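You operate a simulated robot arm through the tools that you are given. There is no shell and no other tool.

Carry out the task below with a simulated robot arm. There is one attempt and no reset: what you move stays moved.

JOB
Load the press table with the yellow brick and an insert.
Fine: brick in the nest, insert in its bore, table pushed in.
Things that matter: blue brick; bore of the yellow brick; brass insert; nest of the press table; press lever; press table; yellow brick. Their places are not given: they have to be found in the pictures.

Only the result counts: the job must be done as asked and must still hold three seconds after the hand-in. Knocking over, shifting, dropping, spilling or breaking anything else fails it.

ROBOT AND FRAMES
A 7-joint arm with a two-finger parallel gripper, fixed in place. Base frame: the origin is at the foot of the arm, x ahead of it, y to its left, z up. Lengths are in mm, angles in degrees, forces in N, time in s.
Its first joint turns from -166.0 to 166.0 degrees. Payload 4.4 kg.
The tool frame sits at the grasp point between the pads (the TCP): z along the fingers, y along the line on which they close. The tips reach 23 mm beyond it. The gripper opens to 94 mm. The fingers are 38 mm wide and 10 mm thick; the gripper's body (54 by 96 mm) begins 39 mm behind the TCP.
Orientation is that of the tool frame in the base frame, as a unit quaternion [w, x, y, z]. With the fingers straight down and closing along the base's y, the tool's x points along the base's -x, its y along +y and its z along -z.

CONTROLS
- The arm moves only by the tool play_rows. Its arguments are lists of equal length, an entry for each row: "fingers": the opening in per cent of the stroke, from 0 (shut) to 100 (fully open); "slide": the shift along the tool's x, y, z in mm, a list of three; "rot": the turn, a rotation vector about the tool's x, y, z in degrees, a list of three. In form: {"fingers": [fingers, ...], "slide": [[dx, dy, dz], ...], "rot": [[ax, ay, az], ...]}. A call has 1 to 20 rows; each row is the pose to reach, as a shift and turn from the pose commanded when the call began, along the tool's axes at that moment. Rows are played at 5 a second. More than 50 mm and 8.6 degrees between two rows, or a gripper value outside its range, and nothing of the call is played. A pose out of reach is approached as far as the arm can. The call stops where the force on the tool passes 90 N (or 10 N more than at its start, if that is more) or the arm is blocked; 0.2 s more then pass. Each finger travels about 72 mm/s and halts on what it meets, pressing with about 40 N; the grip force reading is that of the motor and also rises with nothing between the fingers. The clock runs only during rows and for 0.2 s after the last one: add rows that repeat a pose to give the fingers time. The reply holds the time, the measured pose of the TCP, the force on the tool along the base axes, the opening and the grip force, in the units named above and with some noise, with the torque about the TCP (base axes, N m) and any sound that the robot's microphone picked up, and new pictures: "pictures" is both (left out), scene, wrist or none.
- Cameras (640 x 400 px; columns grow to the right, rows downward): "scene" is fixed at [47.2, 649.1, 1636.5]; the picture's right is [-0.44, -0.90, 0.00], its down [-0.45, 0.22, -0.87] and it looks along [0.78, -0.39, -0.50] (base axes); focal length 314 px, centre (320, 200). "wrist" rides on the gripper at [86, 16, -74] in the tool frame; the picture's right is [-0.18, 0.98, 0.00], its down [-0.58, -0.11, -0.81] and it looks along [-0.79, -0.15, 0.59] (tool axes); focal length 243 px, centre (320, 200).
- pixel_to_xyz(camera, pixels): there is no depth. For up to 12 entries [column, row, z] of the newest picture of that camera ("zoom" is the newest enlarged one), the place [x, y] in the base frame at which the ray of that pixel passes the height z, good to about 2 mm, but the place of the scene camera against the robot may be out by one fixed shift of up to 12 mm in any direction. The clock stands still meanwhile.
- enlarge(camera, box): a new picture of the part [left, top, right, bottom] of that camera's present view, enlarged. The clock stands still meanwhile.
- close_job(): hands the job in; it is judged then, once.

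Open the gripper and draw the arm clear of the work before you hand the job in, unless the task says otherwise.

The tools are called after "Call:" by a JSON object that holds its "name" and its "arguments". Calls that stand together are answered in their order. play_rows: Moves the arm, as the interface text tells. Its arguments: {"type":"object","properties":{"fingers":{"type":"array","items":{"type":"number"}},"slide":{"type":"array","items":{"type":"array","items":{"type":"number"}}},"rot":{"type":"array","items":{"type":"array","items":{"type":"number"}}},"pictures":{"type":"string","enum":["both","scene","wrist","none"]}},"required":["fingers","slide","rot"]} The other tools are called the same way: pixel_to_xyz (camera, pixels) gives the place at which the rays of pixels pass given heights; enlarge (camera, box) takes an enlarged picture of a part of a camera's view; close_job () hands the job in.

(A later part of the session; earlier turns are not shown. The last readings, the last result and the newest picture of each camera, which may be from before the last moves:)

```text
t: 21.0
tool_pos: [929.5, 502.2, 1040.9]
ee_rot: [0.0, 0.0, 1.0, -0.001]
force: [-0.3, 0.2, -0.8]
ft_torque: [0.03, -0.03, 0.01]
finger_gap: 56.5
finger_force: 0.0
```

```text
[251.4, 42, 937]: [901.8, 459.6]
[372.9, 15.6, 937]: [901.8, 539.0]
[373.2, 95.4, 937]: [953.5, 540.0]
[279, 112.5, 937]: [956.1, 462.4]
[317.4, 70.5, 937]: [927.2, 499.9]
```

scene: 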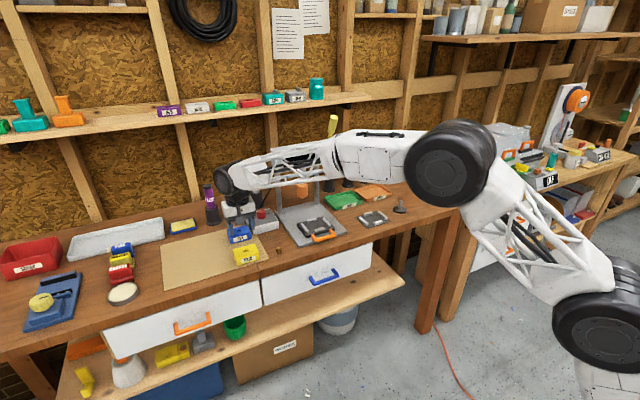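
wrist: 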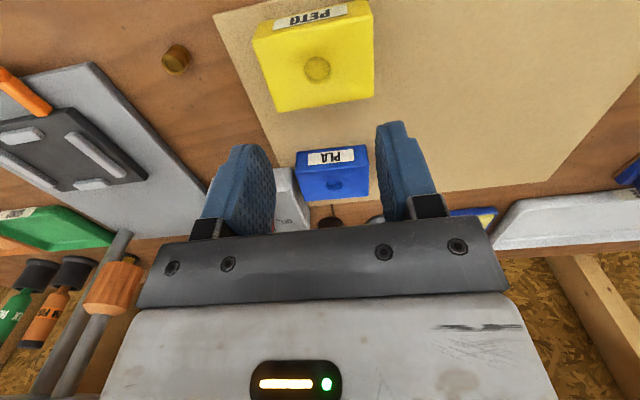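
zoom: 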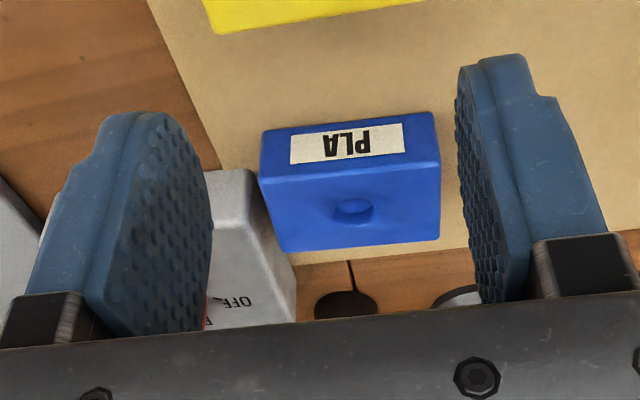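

The brick didn't move (still centred ≈(928.5, 500)). I retry with a deeper grip and full closing command, then lift slowly while reading the force.

Call:
{"name": "play_rows", "arguments": {"fingers": [80, 100, 100, 100, 100, 100, 100, 100], "slide": [[0, 0, 0], [0, 0, 20], [0, 0, 45], [0, 0, 70], [0, 0, 90], [0, 0, 100], [0, 0, 107], [0, 0, 107]], "rot": [[0, 0, 0], [0, 0, 0], [0, 0, 0], [0, 0, 0], [0, 0, 0], [0, 0, 0], [0, 0, 0], [0, 0, 0]], "pictures": "wrist"}}

Call:
{"name": "play_rows", "arguments": {"fingers": [88, 84, 70, 40, 0, 0, 0, 0], "slide": [[0, 0, 0], [0, 0, 0], [0, 0, 0], [0, 0, 0], [0, 0, 0], [0, 0, 0], [0, 0, 0], [0, 0, 0]], "rot": [[0, 0, 0], [0, 0, 0], [0, 0, 0], [0, 0, 0], [0, 0, 0], [0, 0, 0], [0, 0, 0], [0, 0, 0]], "pictures": "wrist"}}

```text
t: 22.8
tool_pos: [930.0, 499.8, 933.3]
ee_rot: [-0.001, 0.0, 1.0, 0.0]
force: [0.6, -0.1, 0.4]
ft_torque: [0.0, 0.01, -0.01]
finger_gap: 93.8
finger_force: 0.1
```

wrist: 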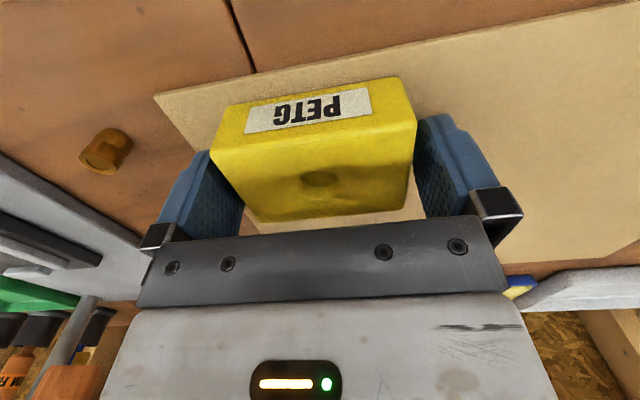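

```text
t: 24.6
tool_pos: [930.1, 500.0, 933.4]
ee_rot: [0.0, 0.0, 1.0, -0.001]
force: [-0.1, -0.3, 0.0]
ft_torque: [-0.02, 0.05, -0.03]
finger_gap: 79.6
finger_force: 40.6
```

wrist: 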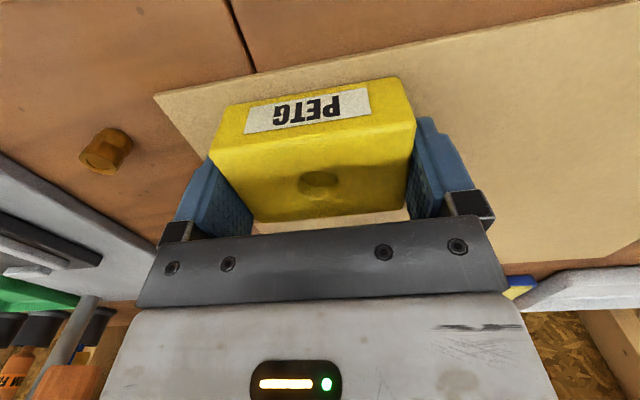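

Gripped again (79.6 mm, 40.6 N) with the TCP at z≈933. I lift only 4 mm very slowly and read the force.

Call:
{"name": "play_rows", "arguments": {"fingers": [0, 0, 0, 0], "slide": [[0, 0, -1], [0, 0, -2], [0, 0, -3], [0, 0, -4]], "rot": [[0, 0, 0], [0, 0, 0], [0, 0, 0], [0, 0, 0]], "pictures": "wrist"}}

```text
t: 25.6
tool_pos: [930.0, 502.0, 938.3]
ee_rot: [0.001, 0.001, 1.0, 0.0]
force: [0.7, 0.2, -1.6]
ft_torque: [-0.01, 0.01, 0.0]
finger_gap: 79.3
finger_force: 39.8
```

wrist: 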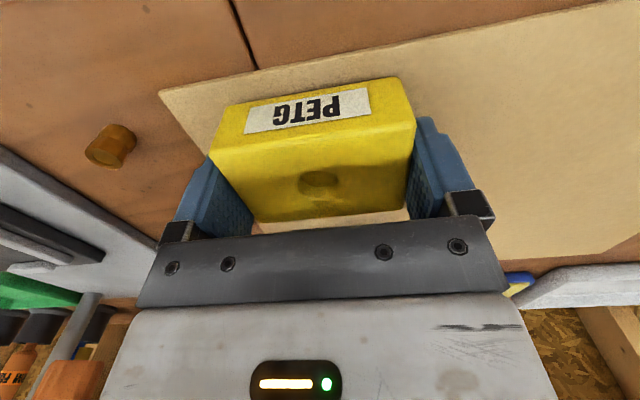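

The brick rose with the gripper (same image position, mat shifted); load about 1.6 N. I continue lifting slowly.

Call:
{"name": "play_rows", "arguments": {"fingers": [0, 0, 0, 0, 0, 0, 0, 0], "slide": [[0, 0, -2], [0, 0, -4], [0, 0, -7], [0, 0, -10], [0, 0, -14], [0, 0, -18], [0, 0, -22], [0, 0, -26]], "rot": [[0, 0, 0], [0, 0, 0], [0, 0, 0], [0, 0, 0], [0, 0, 0], [0, 0, 0], [0, 0, 0], [0, 0, 0]], "pictures": "both"}}

```text
t: 27.4
tool_pos: [930.3, 500.0, 963.3]
ee_rot: [0.0, 0.0, 1.0, 0.0]
force: [-0.1, 0.2, -1.6]
ft_torque: [0.03, -0.01, 0.02]
finger_gap: 79.5
finger_force: 39.6
```

scene: 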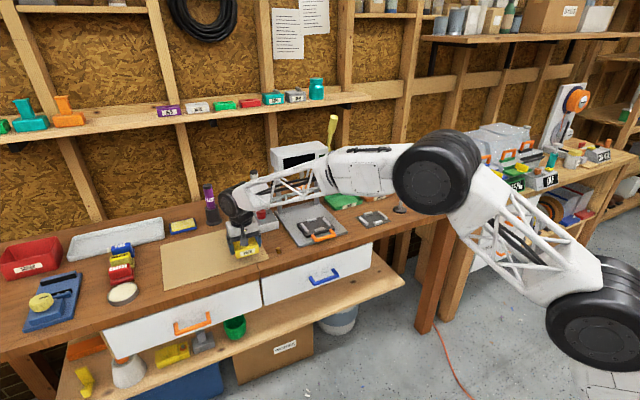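
wrist: 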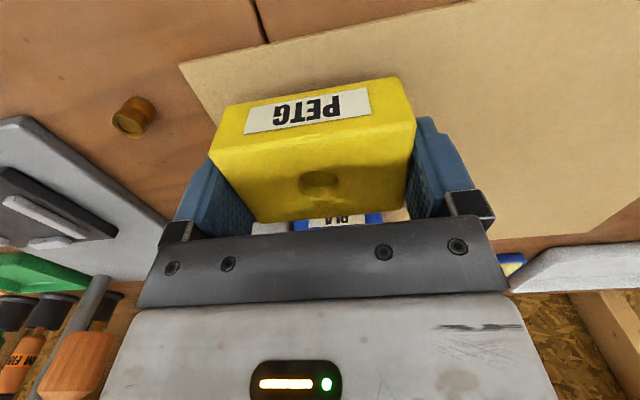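

Held firmly. I raise to z≈1030 and retreat to x≈885, then travel right towards y=210.

Call:
{"name": "play_rows", "arguments": {"fingers": [0, 0, 0, 0, 0, 0, 0, 0, 0, 0, 0, 0, 0, 0, 0, 0, 0, 0, 0, 0], "slide": [[0, 0, -6], [0, 0, -16], [0, 0, -28], [2, 0, -40], [8, 0, -52], [16, 0, -60], [24, -5, -65], [32, -15, -67], [38, -28, -67], [42, -42, -67], [44, -56, -67], [44, -71, -67], [44, -86, -67], [44, -101, -67], [44, -116, -67], [44, -130, -67], [44, -142, -67], [44, -152, -67], [44, -158, -67], [44, -160, -67]], "rot": [[0, 0, 0], [0, 0, 0], [0, 0, 0], [0, 0, 0], [0, 0, 0], [0, 0, 0], [0, 0, 0], [0, 0, 0], [0, 0, 0], [0, 0, 0], [0, 0, 0], [0, 0, 0], [0, 0, 0], [0, 0, 0], [0, 0, 0], [0, 0, 0], [0, 0, 0], [0, 0, 0], [0, 0, 0], [0, 0, 0]], "pictures": "wrist"}}

```text
t: 31.6
tool_pos: [885.6, 340.5, 1032.0]
ee_rot: [0.0, 0.0, 1.0, 0.001]
force: [0.7, 0.0, -2.4]
ft_torque: [0.0, 0.03, -0.01]
finger_gap: 79.5
finger_force: 39.7
```

wrist: 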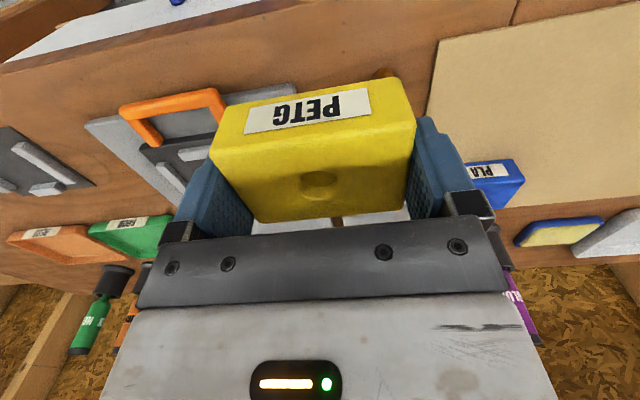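

Carrying well. I measure the brick's position in the hand from the wrist picture (brick top now at z≈1034).

Call:
{"name": "enlarge", "arguments": {"camera": "wrist", "box": [192, 65, 432, 235]}}

```text
2.35 times, centred on (312, 150) of wrist
```

zoom: 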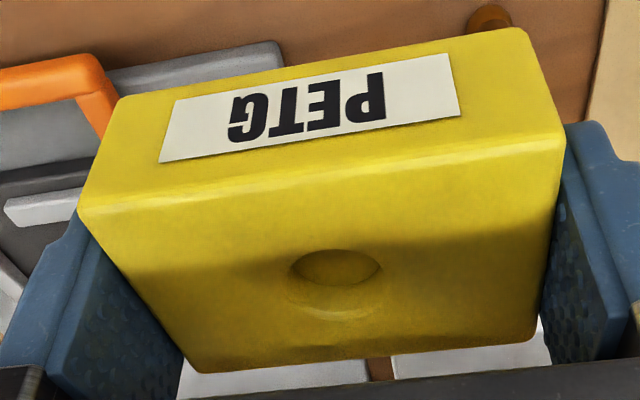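

Call:
{"name": "pixel_to_xyz", "arguments": {"camera": "wrist", "pixels": [[209.15, 155.1, 1034], [416.5, 123.65, 1034], [407.6, 209.5, 1034], [256.75, 222.2, 1034], [318.4, 184.85, 1034], [226.2, 107.5, 1001], [400.4, 77.75, 1001]]}}

```text
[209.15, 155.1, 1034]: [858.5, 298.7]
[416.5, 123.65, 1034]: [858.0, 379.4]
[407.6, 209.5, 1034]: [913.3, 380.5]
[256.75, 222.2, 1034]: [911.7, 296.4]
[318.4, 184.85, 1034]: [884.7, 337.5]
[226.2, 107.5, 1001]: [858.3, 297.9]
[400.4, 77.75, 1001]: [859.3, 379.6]
```

The brick is centred in the grip within 1 mm. I carry it to above the nest at (976, 210), z≈1000.

Call:
{"name": "play_rows", "arguments": {"fingers": [0, 0, 0, 0, 0, 0, 0, 0, 0, 0, 0, 0, 0, 0, 0, 0, 0, 0], "slide": [[0, -6, 0], [0, -18, 0], [0, -32, 0], [0, -47, 0], [0, -62, 0], [0, -77, 0], [0, -92, 0], [0, -106, 0], [-5, -118, 0], [-14, -126, 0], [-26, -130, 2], [-40, -130, 6], [-54, -130, 12], [-68, -130, 18], [-80, -130, 24], [-88, -130, 28], [-90.6, -130, 30], [-90.6, -130, 30]], "rot": [[0, 0, 0], [0, 0, 0], [0, 0, 0], [0, 0, 0], [0, 0, 0], [0, 0, 0], [0, 0, 0], [0, 0, 0], [0, 0, 0], [0, 0, 0], [0, 0, 0], [0, 0, 0], [0, 0, 0], [0, 0, 0], [0, 0, 0], [0, 0, 0], [0, 0, 0], [0, 0, 0]]}}

```text
t: 35.4
tool_pos: [974.9, 209.2, 998.3]
ee_rot: [0.001, 0.0, 1.0, 0.0]
force: [0.6, 0.6, -1.8]
ft_torque: [-0.01, 0.04, 0.03]
finger_gap: 79.5
finger_force: 40.4
```

scene: 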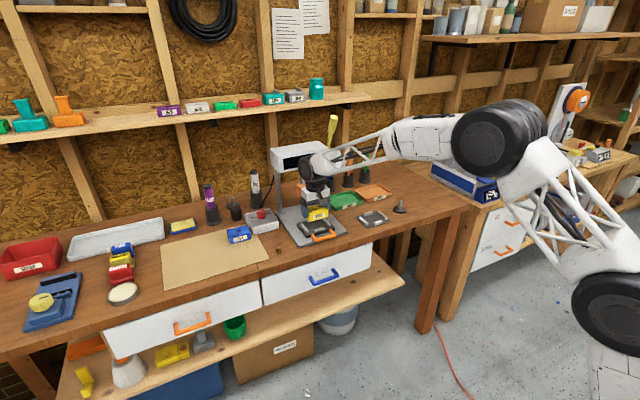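
wrist: 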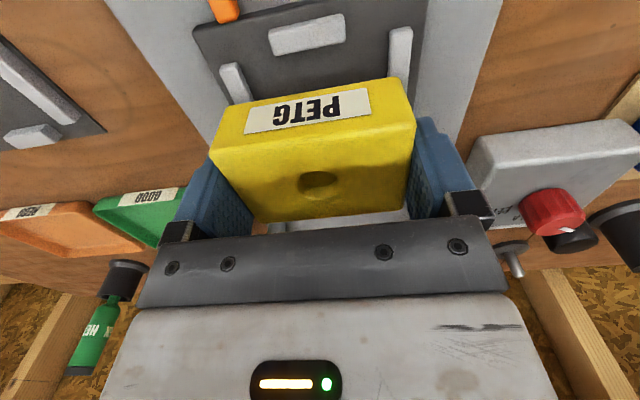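

The brick hovers over the nest. I enlarge the front of the nest (front rail at wrist (307,34), side rails at (237,82) and (399,52)) to check alignment.

Call:
{"name": "enlarge", "arguments": {"camera": "wrist", "box": [190, 0, 430, 120]}}

Call:
{"name": "enlarge", "arguments": {"camera": "scene", "box": [280, 190, 360, 250]}}

```text
2.67 times, centred on (310, 60) of wrist
```

zoom: 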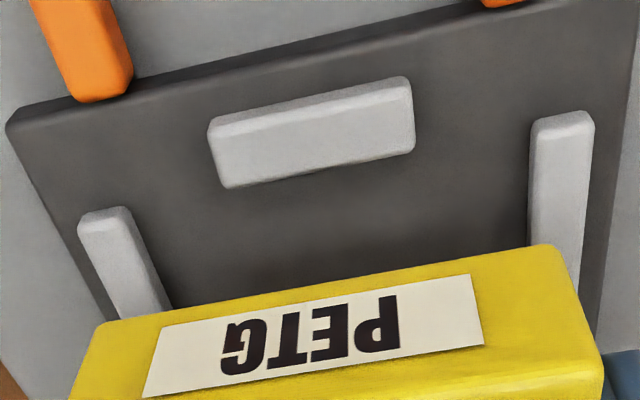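

```text
6.67 times, centred on (320, 220) of scene
```

zoom: 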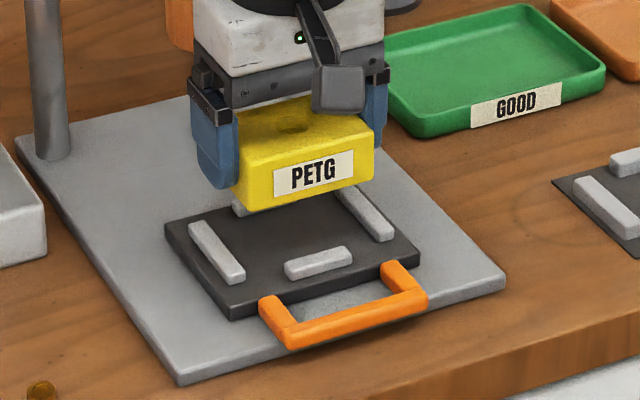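

Call:
{"name": "pixel_to_xyz", "arguments": {"camera": "wrist", "pixels": [[310, 48.4, 930], [246.25, 81.75, 925], [388.4, 52.5, 925], [246.25, 81.75, 928], [388.4, 52.5, 928], [221.9, 100.9, 969], [392.1, 76.5, 969], [392, 52.5, 930], [243, 82, 930]]}}

```text
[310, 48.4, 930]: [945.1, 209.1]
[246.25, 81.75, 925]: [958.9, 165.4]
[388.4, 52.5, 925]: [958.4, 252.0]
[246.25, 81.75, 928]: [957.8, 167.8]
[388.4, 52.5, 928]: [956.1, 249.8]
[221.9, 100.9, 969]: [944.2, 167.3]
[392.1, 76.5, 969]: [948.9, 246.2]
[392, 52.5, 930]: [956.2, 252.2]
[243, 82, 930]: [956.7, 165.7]
```

Alignment is good (nest y 166–252, front inner edge x=945; brick spans about 949–1003 and 170–250). I lower to just above the plate.

Call:
{"name": "play_rows", "arguments": {"fingers": [0, 0, 0, 0, 0, 0, 0], "slide": [[0, 0, 8], [0, 0, 18], [0, 0, 27], [0, 0, 34], [0, 0, 39], [0, 0, 42], [0, 0, 42]], "rot": [[0, 0, 0], [0, 0, 0], [0, 0, 0], [0, 0, 0], [0, 0, 0], [0, 0, 0], [0, 0, 0]]}}

```text
t: 37.0
tool_pos: [975.4, 209.1, 960.6]
ee_rot: [0.0, 0.001, 1.0, 0.0]
force: [1.1, -4.0, 23.8]
ft_torque: [-0.09, 0.76, 0.08]
finger_gap: 79.6
finger_force: 40.0
```

scene: 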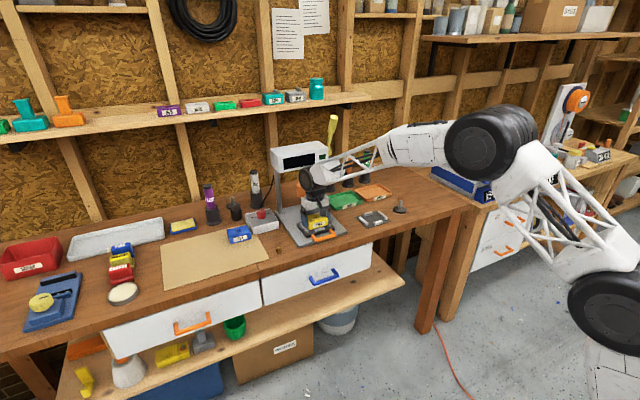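
wrist: 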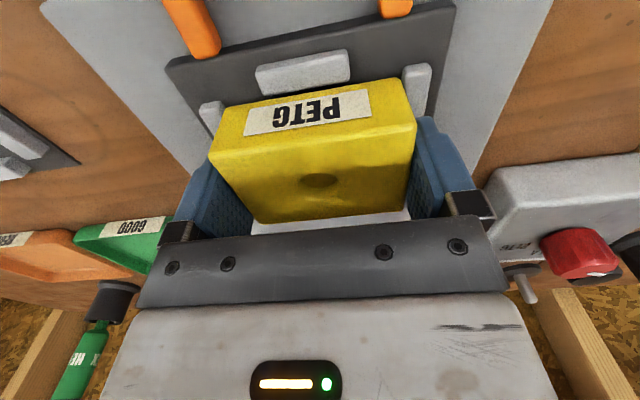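

Contact: 24 N upward with torque indicating the contact point is about 32 mm toward −x — probably the front rail. I look closely before doing anything else.

Call:
{"name": "enlarge", "arguments": {"camera": "wrist", "box": [190, 30, 430, 230]}}

Call:
{"name": "enlarge", "arguments": {"camera": "scene", "box": [290, 195, 350, 245]}}

Call:
{"name": "enlarge", "arguments": {"camera": "wrist", "box": [196, 40, 436, 140]}}

```text
2.00 times, centred on (310, 130) of wrist
```

zoom: 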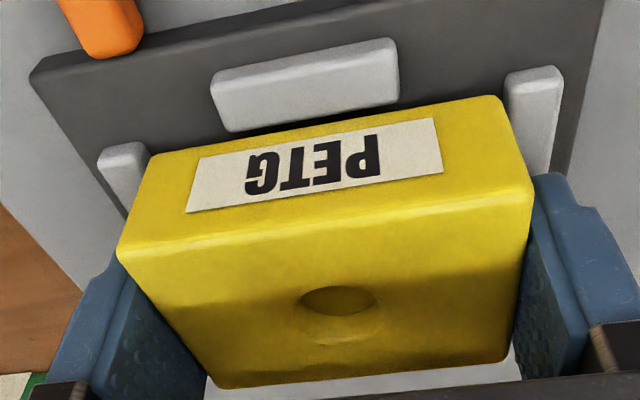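

```text
8.00 times, centred on (320, 220) of scene
```

zoom: 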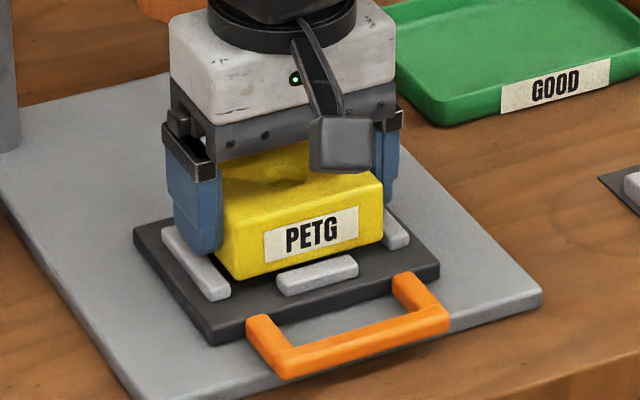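

```text
2.67 times, centred on (316, 90) of wrist
```

zoom: 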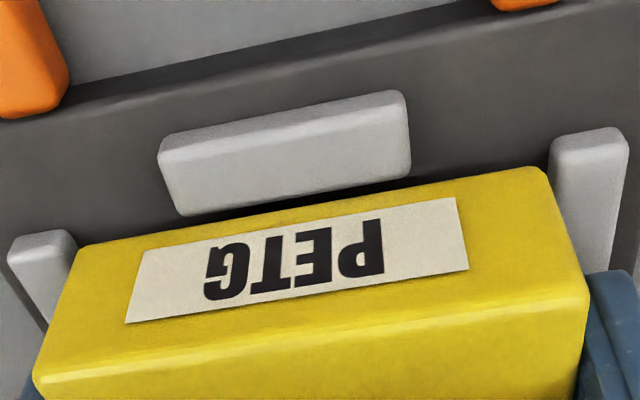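

Call:
{"name": "pixel_to_xyz", "arguments": {"camera": "wrist", "pixels": [[304.75, 89.25, 930], [304.75, 92.6, 930], [304.75, 92.6, 925], [266, 101, 930], [266, 101, 925], [257, 98.5, 930], [345, 84, 930]]}}

Call:
{"name": "enlarge", "arguments": {"camera": "wrist", "box": [250, 65, 362, 121]}}

Call:
{"name": "enlarge", "arguments": {"camera": "scene", "box": [304, 215, 344, 240]}}

```text
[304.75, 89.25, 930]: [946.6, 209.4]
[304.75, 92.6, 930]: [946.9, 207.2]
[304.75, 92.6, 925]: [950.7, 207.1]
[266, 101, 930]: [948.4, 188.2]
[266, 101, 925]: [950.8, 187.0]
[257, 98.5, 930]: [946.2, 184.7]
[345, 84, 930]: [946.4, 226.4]
```

```text
5.71 times, centred on (306, 93) of wrist
```

zoom: 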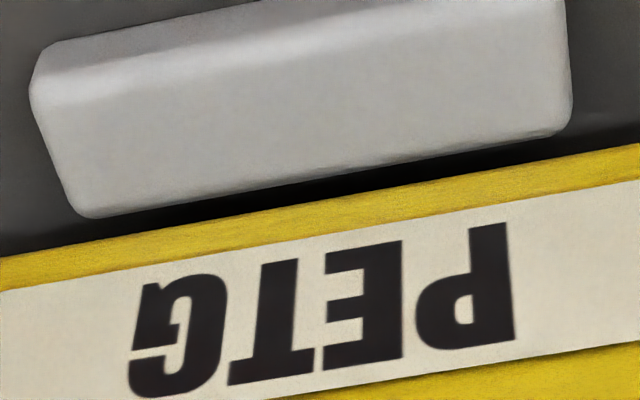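

```text
16.00 times, centred on (324, 228) of scene
```

zoom: 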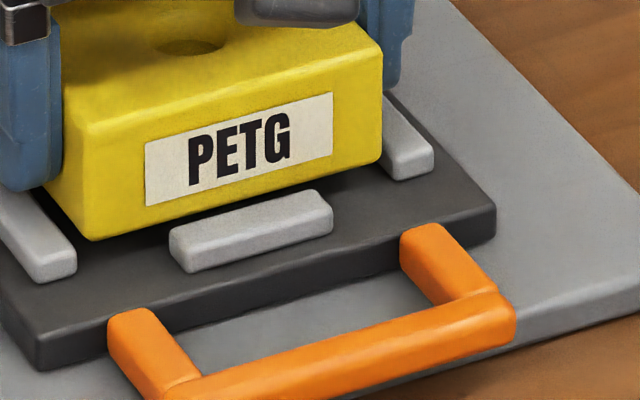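

The brick's front edge looks to be about 2 mm inside the front rail. I raise 4 mm to unload, then shift 1.5 mm inward and touch down again gently to compare the contact.

Call:
{"name": "play_rows", "arguments": {"fingers": [0, 0, 0, 0], "slide": [[0, 0, -2], [0, 0, -4], [-1.5, 0, -4], [-1.5, 0, -4]], "rot": [[0, 0, 0], [0, 0, 0], [0, 0, 0], [0, 0, 0]], "pictures": "wrist"}}

Call:
{"name": "play_rows", "arguments": {"fingers": [0, 0, 0], "slide": [[0, 0, 1], [0, 0, 2], [0, 0, 2]], "rot": [[0, 0, 0], [0, 0, 0], [0, 0, 0]], "pictures": "none"}}

```text
t: 38.0
tool_pos: [976.4, 210.7, 961.8]
ee_rot: [0.0, 0.001, 1.0, -0.001]
force: [-0.3, 0.3, -1.0]
ft_torque: [0.02, 0.02, 0.02]
finger_gap: 79.4
finger_force: 40.1
```

wrist: 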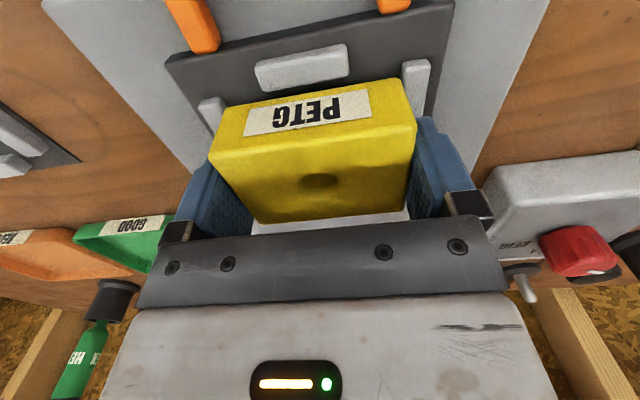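

```text
t: 38.8
tool_pos: [977.6, 208.6, 960.0]
ee_rot: [-0.001, 0.0, 1.0, 0.001]
force: [-0.1, 0.0, -1.6]
ft_torque: [0.02, -0.04, -0.01]
finger_gap: 79.4
finger_force: 39.9
```

No contact at z=960.1. I lower another millimetre or so at a time.

Call:
{"name": "play_rows", "arguments": {"fingers": [0, 0, 0], "slide": [[0, 0, 0.5], [0, 0, 1], [0, 0, 1]], "rot": [[0, 0, 0], [0, 0, 0], [0, 0, 0]], "pictures": "none"}}

Call:
{"name": "play_rows", "arguments": {"fingers": [0, 0, 0], "slide": [[0, 0, 0.5], [0, 0, 1], [0, 0, 1]], "rot": [[0, 0, 0], [0, 0, 0], [0, 0, 0]], "pictures": "none"}}

```text
t: 39.6
tool_pos: [977.2, 209.8, 960.7]
ee_rot: [0.0, 0.0, 1.0, -0.001]
force: [0.4, 0.0, -1.5]
ft_torque: [-0.01, 0.0, 0.02]
finger_gap: 79.7
finger_force: 39.7
```

```text
t: 40.4
tool_pos: [977.2, 209.8, 958.5]
ee_rot: [0.0, 0.0, 1.0, 0.0]
force: [0.4, -0.6, -1.5]
ft_torque: [0.02, 0.02, 0.04]
finger_gap: 79.6
finger_force: 40.4
```

No contact now at the same height, so the first touch was indeed the front rail's edge. I shift another 1 mm inward for margin and keep lowering.

Call:
{"name": "play_rows", "arguments": {"fingers": [0, 0, 0, 0], "slide": [[-1, 0, 0], [-1, 0, 0.7], [-1, 0, 1.4], [-1, 0, 1.4]], "rot": [[0, 0, 0], [0, 0, 0], [0, 0, 0], [0, 0, 0]], "pictures": "none"}}

Call:
{"name": "play_rows", "arguments": {"fingers": [0, 0, 0], "slide": [[0, 0, 0.7], [0, 0, 1.4], [0, 0, 1.4]], "rot": [[0, 0, 0], [0, 0, 0], [0, 0, 0]], "pictures": "wrist"}}

```text
t: 41.4
tool_pos: [978.5, 209.2, 957.6]
ee_rot: [0.0, 0.0, 1.0, 0.0]
force: [-0.3, -0.6, -1.5]
ft_torque: [0.0, 0.03, -0.01]
finger_gap: 79.4
finger_force: 39.8
```

```text
t: 42.2
tool_pos: [979.8, 211.1, 953.7]
ee_rot: [0.0, 0.001, 1.0, 0.0]
force: [0.0, 0.1, -0.1]
ft_torque: [-0.03, -0.01, 0.02]
finger_gap: 79.5
finger_force: 39.7
```

wrist: 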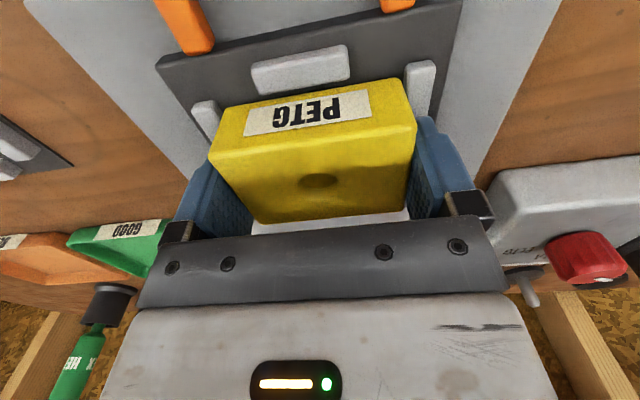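

Commanded z is 955.3; the load has just dropped to about −0.1 N, possibly the first touch. I lower slightly more.

Call:
{"name": "play_rows", "arguments": {"fingers": [0, 0, 0], "slide": [[0, 0, 0.4], [0, 0, 0.8], [0, 0, 0.8]], "rot": [[0, 0, 0], [0, 0, 0], [0, 0, 0]], "pictures": "none"}}

Call:
{"name": "play_rows", "arguments": {"fingers": [0, 0, 0], "slide": [[0, 0, 0.4], [0, 0, 0.8], [0, 0, 0.8]], "rot": [[0, 0, 0], [0, 0, 0], [0, 0, 0]], "pictures": "none"}}

```text
t: 43.0
tool_pos: [979.2, 210.3, 955.3]
ee_rot: [0.001, 0.0, 1.0, 0.0]
force: [0.7, 2.8, 8.8]
ft_torque: [-0.27, 0.19, -0.01]
finger_gap: 79.5
finger_force: 40.2
```

```text
t: 43.8
tool_pos: [978.3, 210.2, 954.8]
ee_rot: [0.001, 0.001, 1.0, 0.0]
force: [0.4, 2.3, 25.6]
ft_torque: [-0.34, 0.5, 0.14]
finger_gap: 79.5
finger_force: 39.6
```

Solid contact at about z 954.7 — about 4 mm below the rail-top touch, so the brick bottom is on the plate within the rails. I relieve the pressure by 0.8 mm and open the fingers slowly.

Call:
{"name": "play_rows", "arguments": {"fingers": [0, 0, 83, 85, 87, 90, 94, 98, 98], "slide": [[0, 0, -0.5], [0, 0, -0.8], [0, 0, -0.8], [0, 0, -0.8], [0, 0, -0.8], [0, 0, -0.8], [0, 0, -0.8], [0, 0, -0.8], [0, 0, -0.8]], "rot": [[0, 0, 0], [0, 0, 0], [0, 0, 0], [0, 0, 0], [0, 0, 0], [0, 0, 0], [0, 0, 0], [0, 0, 0], [0, 0, 0]]}}

```text
t: 45.8
tool_pos: [978.0, 208.9, 955.8]
ee_rot: [-0.001, 0.001, 1.0, 0.0]
force: [-0.8, -7.5, 20.7]
ft_torque: [0.07, 0.1, -0.13]
finger_gap: 89.8
finger_force: 0.1
```

scene: 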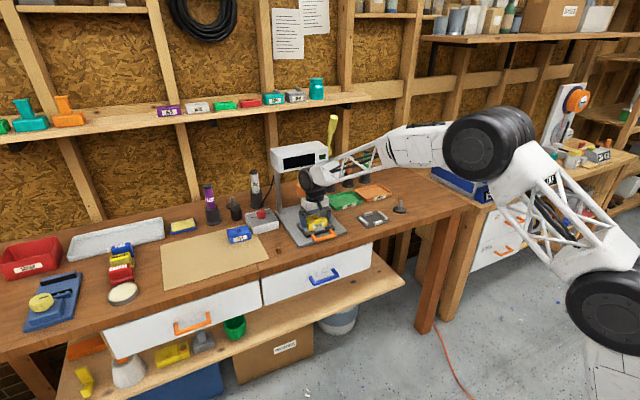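
wrist: 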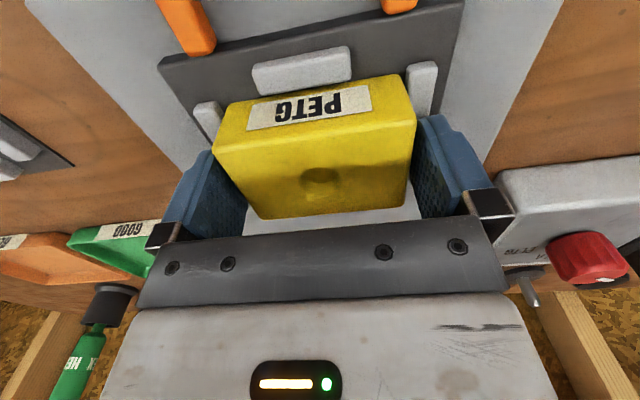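

The fingertips are resting on the side rails (20 N upward). The brick stays put; I raise the hand straight up in small steps with the fingers open.

Call:
{"name": "play_rows", "arguments": {"fingers": [98, 98, 100, 100, 100, 100, 100, 100], "slide": [[0, 0, -2], [0, 0, -4], [0, 0, -8], [0, 0, -14], [0, 0, -22], [0, 0, -32], [0, 0, -42], [0, 0, -42]], "rot": [[0, 0, 0], [0, 0, 0], [0, 0, 0], [0, 0, 0], [0, 0, 0], [0, 0, 0], [0, 0, 0], [0, 0, 0]]}}

```text
t: 47.6
tool_pos: [977.0, 208.8, 996.9]
ee_rot: [0.0, 0.0, 1.0, 0.001]
force: [-0.4, 0.1, -0.1]
ft_torque: [0.0, 0.02, 0.04]
finger_gap: 93.9
finger_force: 0.0
```

scene: 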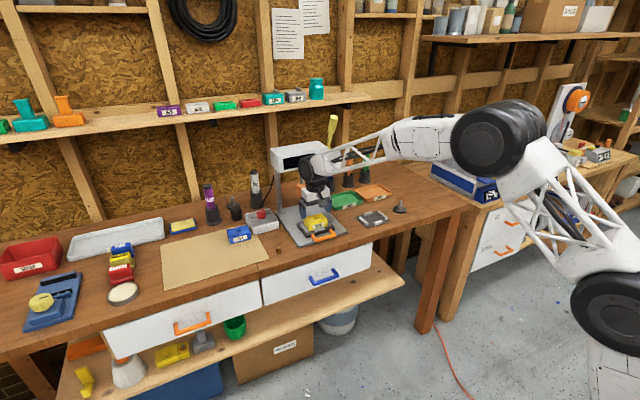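
wrist: 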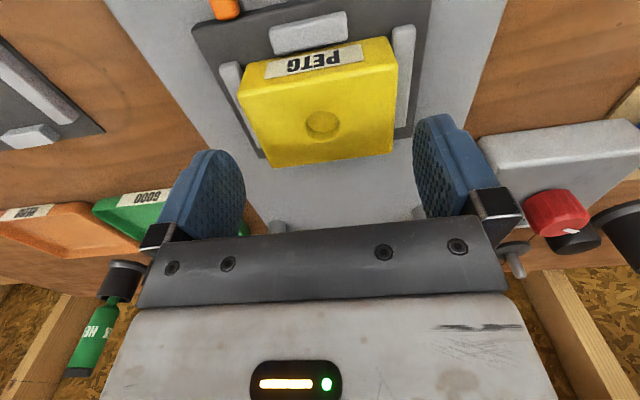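

The brick is now lying in the nest at wrist (318,100). I enlarge to verify seating on all sides.

Call:
{"name": "enlarge", "arguments": {"camera": "wrist", "box": [190, 0, 446, 180]}}

Call:
{"name": "enlarge", "arguments": {"camera": "scene", "box": [285, 200, 350, 245]}}

```text
2.22 times, centred on (318, 90) of wrist
```

zoom: 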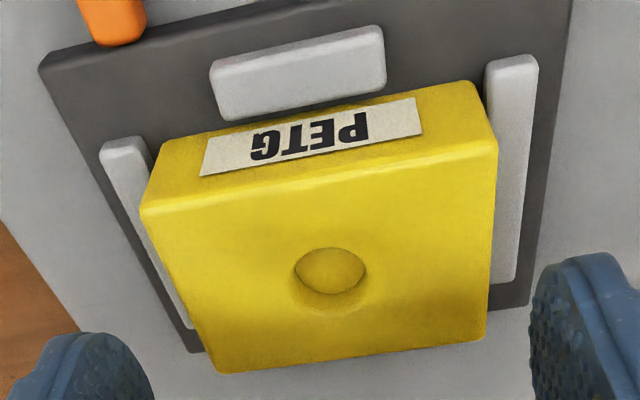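

```text
8.89 times, centred on (318, 222) of scene
```

zoom: 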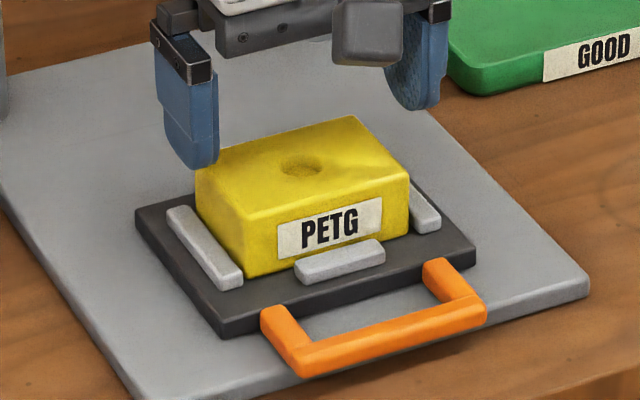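

Call:
{"name": "pixel_to_xyz", "arguments": {"camera": "wrist", "pixels": [[237, 95.4, 958], [398.1, 65.25, 958], [392.7, 153, 958], [270.75, 167.4, 958], [323, 126, 958], [248.7, 66, 925], [383.4, 36.9, 925], [290, 22, 930]]}}

Call:
{"name": "enlarge", "arguments": {"camera": "wrist", "box": [274, 90, 370, 160]}}

```text
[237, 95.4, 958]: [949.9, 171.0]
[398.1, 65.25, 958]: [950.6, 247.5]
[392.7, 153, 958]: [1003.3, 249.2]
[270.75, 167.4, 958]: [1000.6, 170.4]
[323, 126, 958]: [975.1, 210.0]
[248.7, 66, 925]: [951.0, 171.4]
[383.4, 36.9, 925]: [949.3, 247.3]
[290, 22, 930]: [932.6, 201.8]
```

```text
5.71 times, centred on (322, 125) of wrist
```

zoom: 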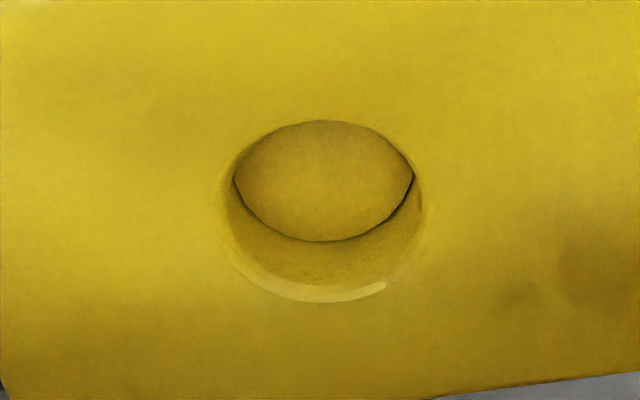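

The brick sits squarely in the nest: x 950–1002, y 171–249, bore centre ≈ (975.5, 210). Now I retreat and go look at the insert closely.

Call:
{"name": "play_rows", "arguments": {"fingers": [100, 100, 100, 100, 100, 100, 100, 100, 100, 100, 100, 100, 90, 80, 70, 60], "slide": [[10, 0, -15], [30, 0, -25], [55, 0, -30], [80, 5, -30], [100, 20, -30], [115, 40, -30], [122, 65, -30], [123.5, 90, -30], [123.5, 115, -30], [123.5, 140, -25], [123.5, 165, -15], [123.5, 185, 0], [123.5, 193, 15], [123.5, 195, 30], [123.5, 195, 41.5], [123.5, 195, 41.5]], "rot": [[0, 0, 0], [0, 0, 0], [0, 0, 0], [0, 0, 0], [0, 0, 0], [0, 0, 0], [0, 0, 0], [0, 0, 0], [0, 0, 0], [0, 0, 0], [0, 0, 0], [0, 0, 0], [0, 0, 0], [0, 0, 0], [0, 0, 0], [0, 0, 0]]}}

```text
t: 51.0
tool_pos: [855.2, 403.4, 956.7]
ee_rot: [-0.001, 0.0, 1.0, -0.001]
force: [-1.1, 0.1, -0.4]
ft_torque: [0.02, 0.03, -0.01]
finger_gap: 56.4
finger_force: 0.0
```

scene: 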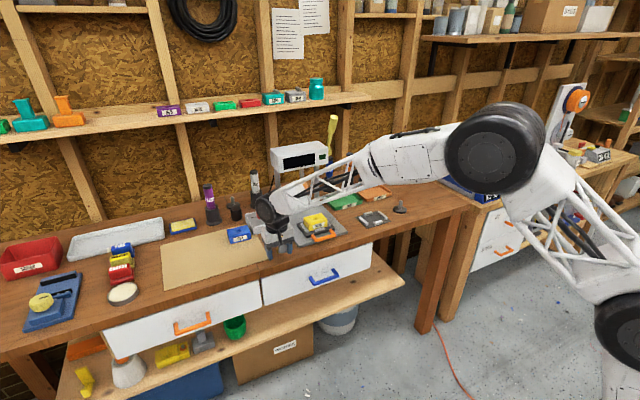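
wrist: 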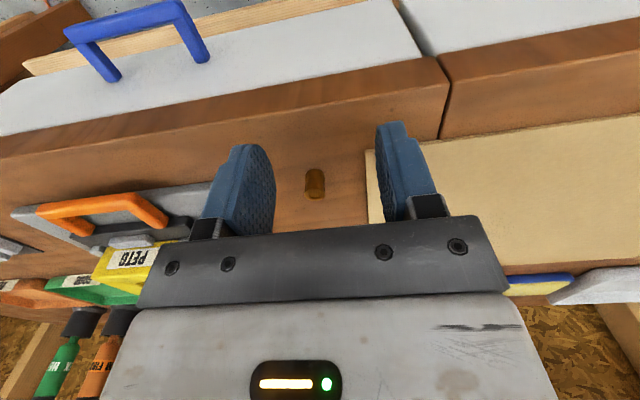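

The insert is at wrist (315,183). I enlarge it and measure.

Call:
{"name": "enlarge", "arguments": {"camera": "wrist", "box": [283, 160, 347, 210]}}

```text
8.00 times, centred on (315, 185) of wrist
```

zoom: 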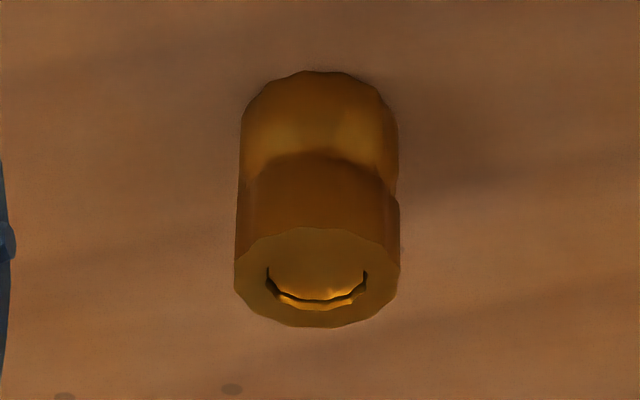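

Call:
{"name": "pixel_to_xyz", "arguments": {"camera": "wrist", "pixels": [[314.6, 194.6, 918], [314.6, 194.6, 920], [314.6, 194.6, 922], [315, 169, 900], [304.3, 194.6, 920], [325, 194.6, 920], [305, 174, 902], [324.75, 174, 902], [316, 200.9, 920], [314, 188.5, 920]]}}

```text
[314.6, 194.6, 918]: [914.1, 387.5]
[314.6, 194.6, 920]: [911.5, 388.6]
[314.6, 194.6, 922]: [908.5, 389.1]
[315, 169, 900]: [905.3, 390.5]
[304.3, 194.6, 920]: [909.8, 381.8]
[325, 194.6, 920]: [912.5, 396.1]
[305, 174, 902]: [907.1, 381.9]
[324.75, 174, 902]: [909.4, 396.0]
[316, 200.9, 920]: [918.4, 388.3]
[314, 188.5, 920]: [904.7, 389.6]
```

Insert: diameter ≈14.5 mm, centre ≈ (912, 389), height ≈20 mm. I move above it and then down, to TCP z≈931 (tips ≈908), leaving the lower ~8 mm of the insert free for the bore.

Call:
{"name": "play_rows", "arguments": {"fingers": [60, 60, 60, 60, 60, 60, 60, 60, 60], "slide": [[-10, -3, -6], [-25, -8, -8], [-42, -13, -8], [-57, -16.3, -8], [-57, -16.3, -4], [-57, -16.3, 6], [-57, -16.3, 16], [-57, -16.3, 24], [-57, -16.3, 24]], "rot": [[0, 0, 0], [0, 0, 0], [0, 0, 0], [0, 0, 0], [0, 0, 0], [0, 0, 0], [0, 0, 0], [0, 0, 0], [0, 0, 0]]}}

```text
t: 53.0
tool_pos: [911.8, 389.9, 931.9]
ee_rot: [0.0, 0.0, 1.0, 0.0]
force: [-0.4, -0.3, 0.3]
ft_torque: [-0.02, 0.03, -0.02]
finger_gap: 56.4
finger_force: 0.1
```

scene: 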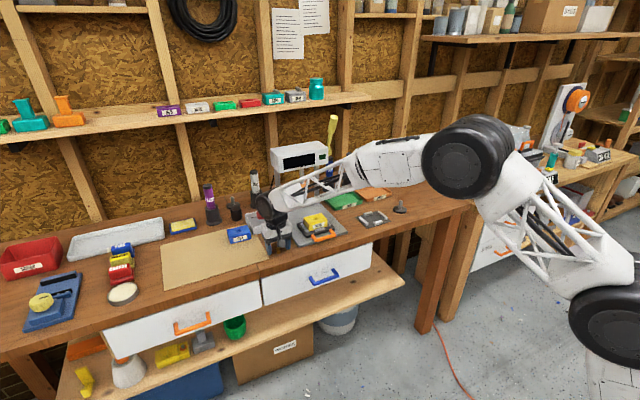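
wrist: 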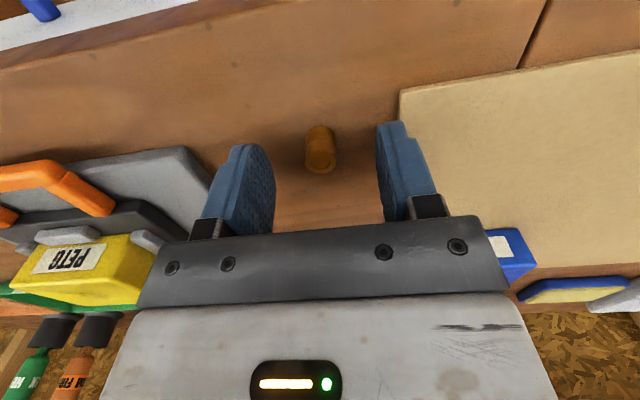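

I enlarge to check the insert is centred between the fingers before closing.

Call:
{"name": "enlarge", "arguments": {"camera": "wrist", "box": [192, 110, 448, 250]}}

```text
2.50 times, centred on (320, 180) of wrist
```

zoom: 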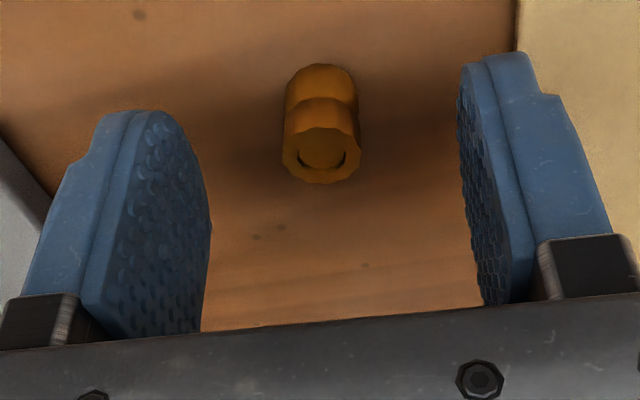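

Call:
{"name": "pixel_to_xyz", "arguments": {"camera": "wrist", "pixels": [[320.8, 162, 920], [320.8, 162, 919], [304.8, 162, 920], [336.5, 160, 920], [320, 125.5, 900]]}}

```text
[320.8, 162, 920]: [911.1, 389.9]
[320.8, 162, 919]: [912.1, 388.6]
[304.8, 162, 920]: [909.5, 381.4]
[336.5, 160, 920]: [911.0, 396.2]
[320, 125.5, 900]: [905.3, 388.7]
```

The insert is centred at (911.5, 389). I close the fingers gradually onto it.

Call:
{"name": "play_rows", "arguments": {"fingers": [50, 40, 32, 26, 22, 20, 18, 16, 14, 8, 0, 0, 0], "slide": [[0, 0, 0], [0, 0, 0], [0, 0, 0], [0, 0, 0], [0, 0, 0], [0, 0, 0], [0, 0, 0], [0, 0, 0], [0, 0, 0], [0, 0, 0], [0, 0, 0], [0, 0, 0], [0, 0, 0]], "rot": [[0, 0, 0], [0, 0, 0], [0, 0, 0], [0, 0, 0], [0, 0, 0], [0, 0, 0], [0, 0, 0], [0, 0, 0], [0, 0, 0], [0, 0, 0], [0, 0, 0], [0, 0, 0], [0, 0, 0]], "pictures": "wrist"}}

```text
t: 55.8
tool_pos: [911.7, 389.3, 931.7]
ee_rot: [0.0, 0.0, 1.0, 0.0]
force: [-0.3, -0.6, -0.6]
ft_torque: [-0.02, 0.03, 0.0]
finger_gap: 13.9
finger_force: 40.4
```

wrist: 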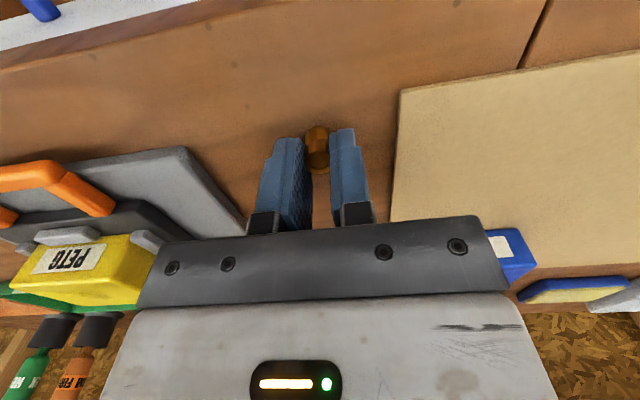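

Gap 13.9 mm with 40 N: the insert is held. I lift slowly and check.

Call:
{"name": "play_rows", "arguments": {"fingers": [0, 0, 0, 0, 0, 0, 0, 0], "slide": [[0, 0, -1], [0, 0, -2], [0, 0, -4], [0, 0, -6], [0, 0, -9], [0, 0, -12], [0, 0, -16], [0, 0, -20]], "rot": [[0, 0, 0], [0, 0, 0], [0, 0, 0], [0, 0, 0], [0, 0, 0], [0, 0, 0], [0, 0, 0], [0, 0, 0]], "pictures": "wrist"}}

Call:
{"name": "enlarge", "arguments": {"camera": "wrist", "box": [240, 100, 400, 240]}}

Call:
{"name": "enlarge", "arguments": {"camera": "scene", "box": [250, 215, 310, 260]}}

```text
t: 57.6
tool_pos: [910.8, 389.5, 951.0]
ee_rot: [0.001, 0.0, 1.0, 0.0]
force: [-0.7, 0.4, 0.6]
ft_torque: [0.01, -0.01, -0.04]
finger_gap: 13.7
finger_force: 40.1
```

wrist: 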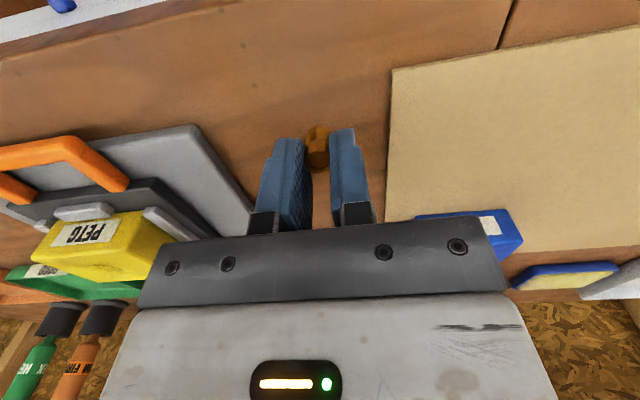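

```text
2.86 times, centred on (320, 170) of wrist
```

zoom: 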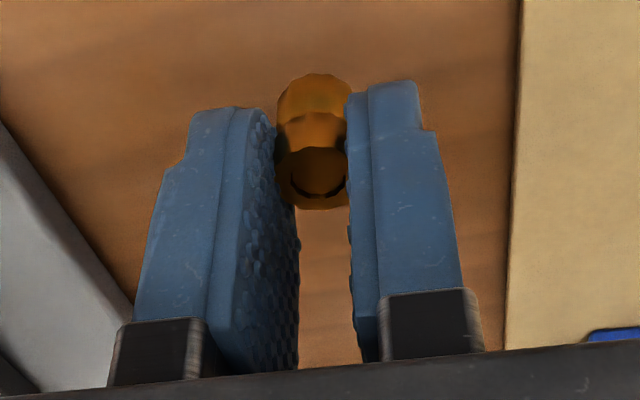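

```text
8.89 times, centred on (280, 238) of scene
```

zoom: 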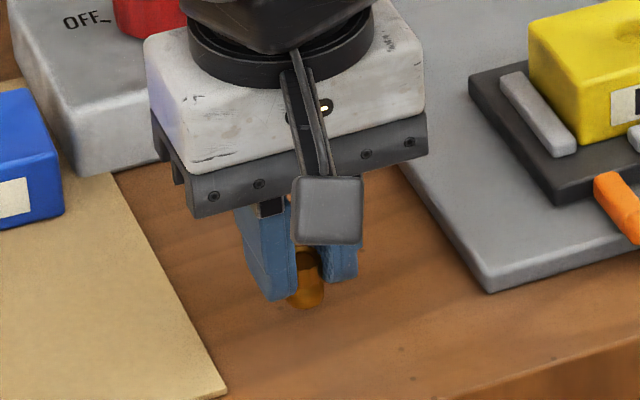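

The insert is held upright, its lower part protruding below the fingertips. I measure its position in the hand, then carry it up and over to near the bore.

Call:
{"name": "pixel_to_xyz", "arguments": {"camera": "wrist", "pixels": [[317.9, 162.3, 940], [317.9, 161.5, 940], [317.5, 126, 920], [306, 163, 940], [330, 161, 940]]}}

Call:
{"name": "play_rows", "arguments": {"fingers": [0, 0, 0, 0, 0, 0, 0, 0, 0, 0, 0, 0, 0, 0, 0, 0, 0, 0], "slide": [[2, 0, -6], [6, 0, -18], [10, -4, -32], [14, -14, -45], [16, -26, -52], [16, -40, -54], [16, -54, -54], [16, -69, -54], [16, -84, -54], [16, -99, -54], [12, -114, -54], [4, -128, -54], [-8, -142, -54], [-20, -155, -54], [-32, -166, -54], [-44, -174, -54], [-50, -178, -54], [-50, -179, -54]], "rot": [[0, 0, 0], [0, 0, 0], [0, 0, 0], [0, 0, 0], [0, 0, 0], [0, 0, 0], [0, 0, 0], [0, 0, 0], [0, 0, 0], [0, 0, 0], [0, 0, 0], [0, 0, 0], [0, 0, 0], [0, 0, 0], [0, 0, 0], [0, 0, 0], [0, 0, 0], [0, 0, 0]]}}

```text
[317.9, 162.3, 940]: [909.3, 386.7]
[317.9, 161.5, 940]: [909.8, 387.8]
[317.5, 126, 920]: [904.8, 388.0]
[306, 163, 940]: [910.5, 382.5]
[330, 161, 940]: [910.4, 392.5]
```

```text
t: 61.4
tool_pos: [962.2, 209.9, 1004.3]
ee_rot: [-0.001, 0.001, 1.0, 0.0]
force: [-0.2, -0.2, -0.4]
ft_torque: [0.0, 0.0, 0.02]
finger_gap: 13.8
finger_force: 40.3
```

scene: 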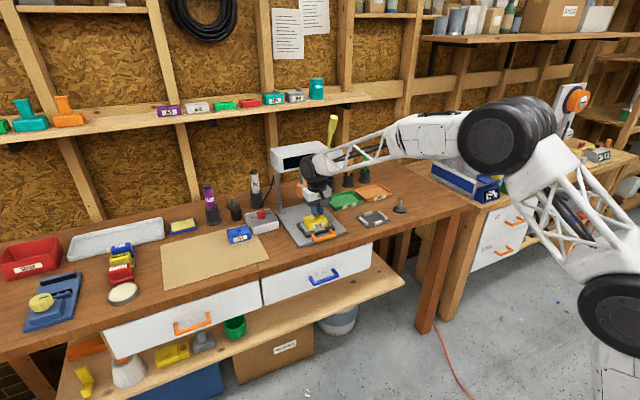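
wrist: 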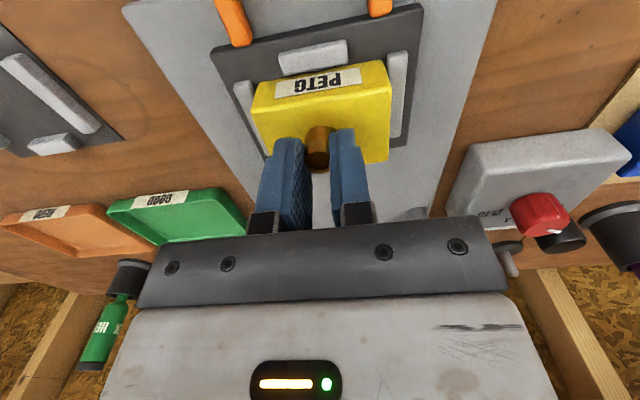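

I move a little further in (x≈986) so the bore becomes visible beyond the held insert and can be compared in the same picture.

Call:
{"name": "play_rows", "arguments": {"fingers": [0, 0, 0, 0, 0], "slide": [[-6, 0, 0], [-12, 0, 0], [-18, 0, 0], [-24, 0, 0], [-24, 0, 0]], "rot": [[0, 0, 0], [0, 0, 0], [0, 0, 0], [0, 0, 0], [0, 0, 0]], "pictures": "both"}}

Call:
{"name": "enlarge", "arguments": {"camera": "wrist", "box": [240, 40, 400, 200]}}

```text
t: 62.6
tool_pos: [986.6, 209.8, 1002.4]
ee_rot: [0.0, 0.0, 1.0, 0.0]
force: [-0.4, 0.4, 0.0]
ft_torque: [0.0, -0.01, -0.01]
finger_gap: 13.4
finger_force: 40.1
```

scene: 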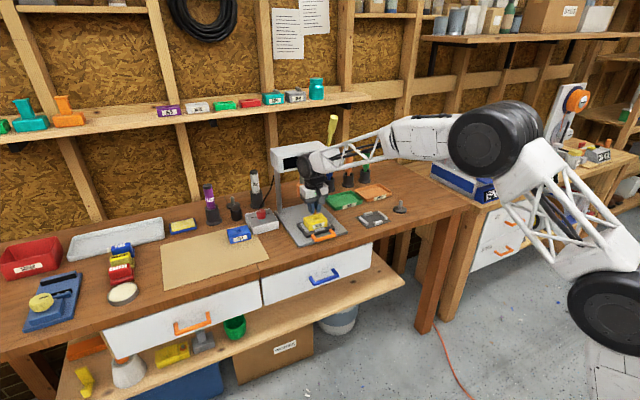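
wrist: 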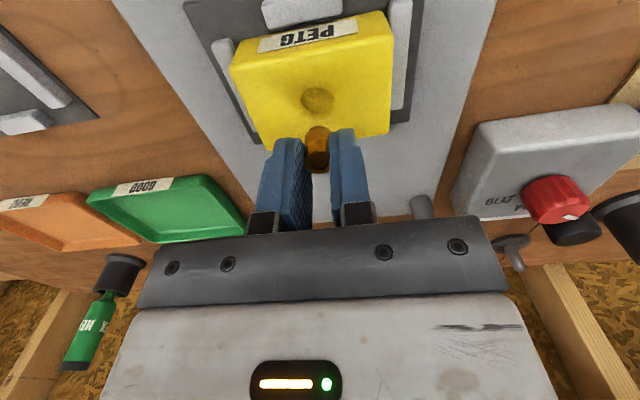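

```text
2.50 times, centred on (320, 120) of wrist
```

zoom: 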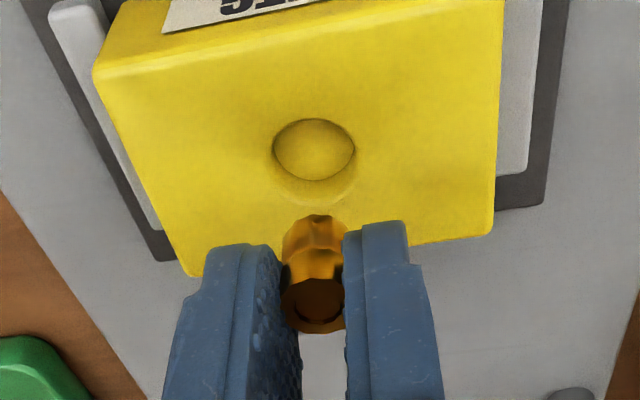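

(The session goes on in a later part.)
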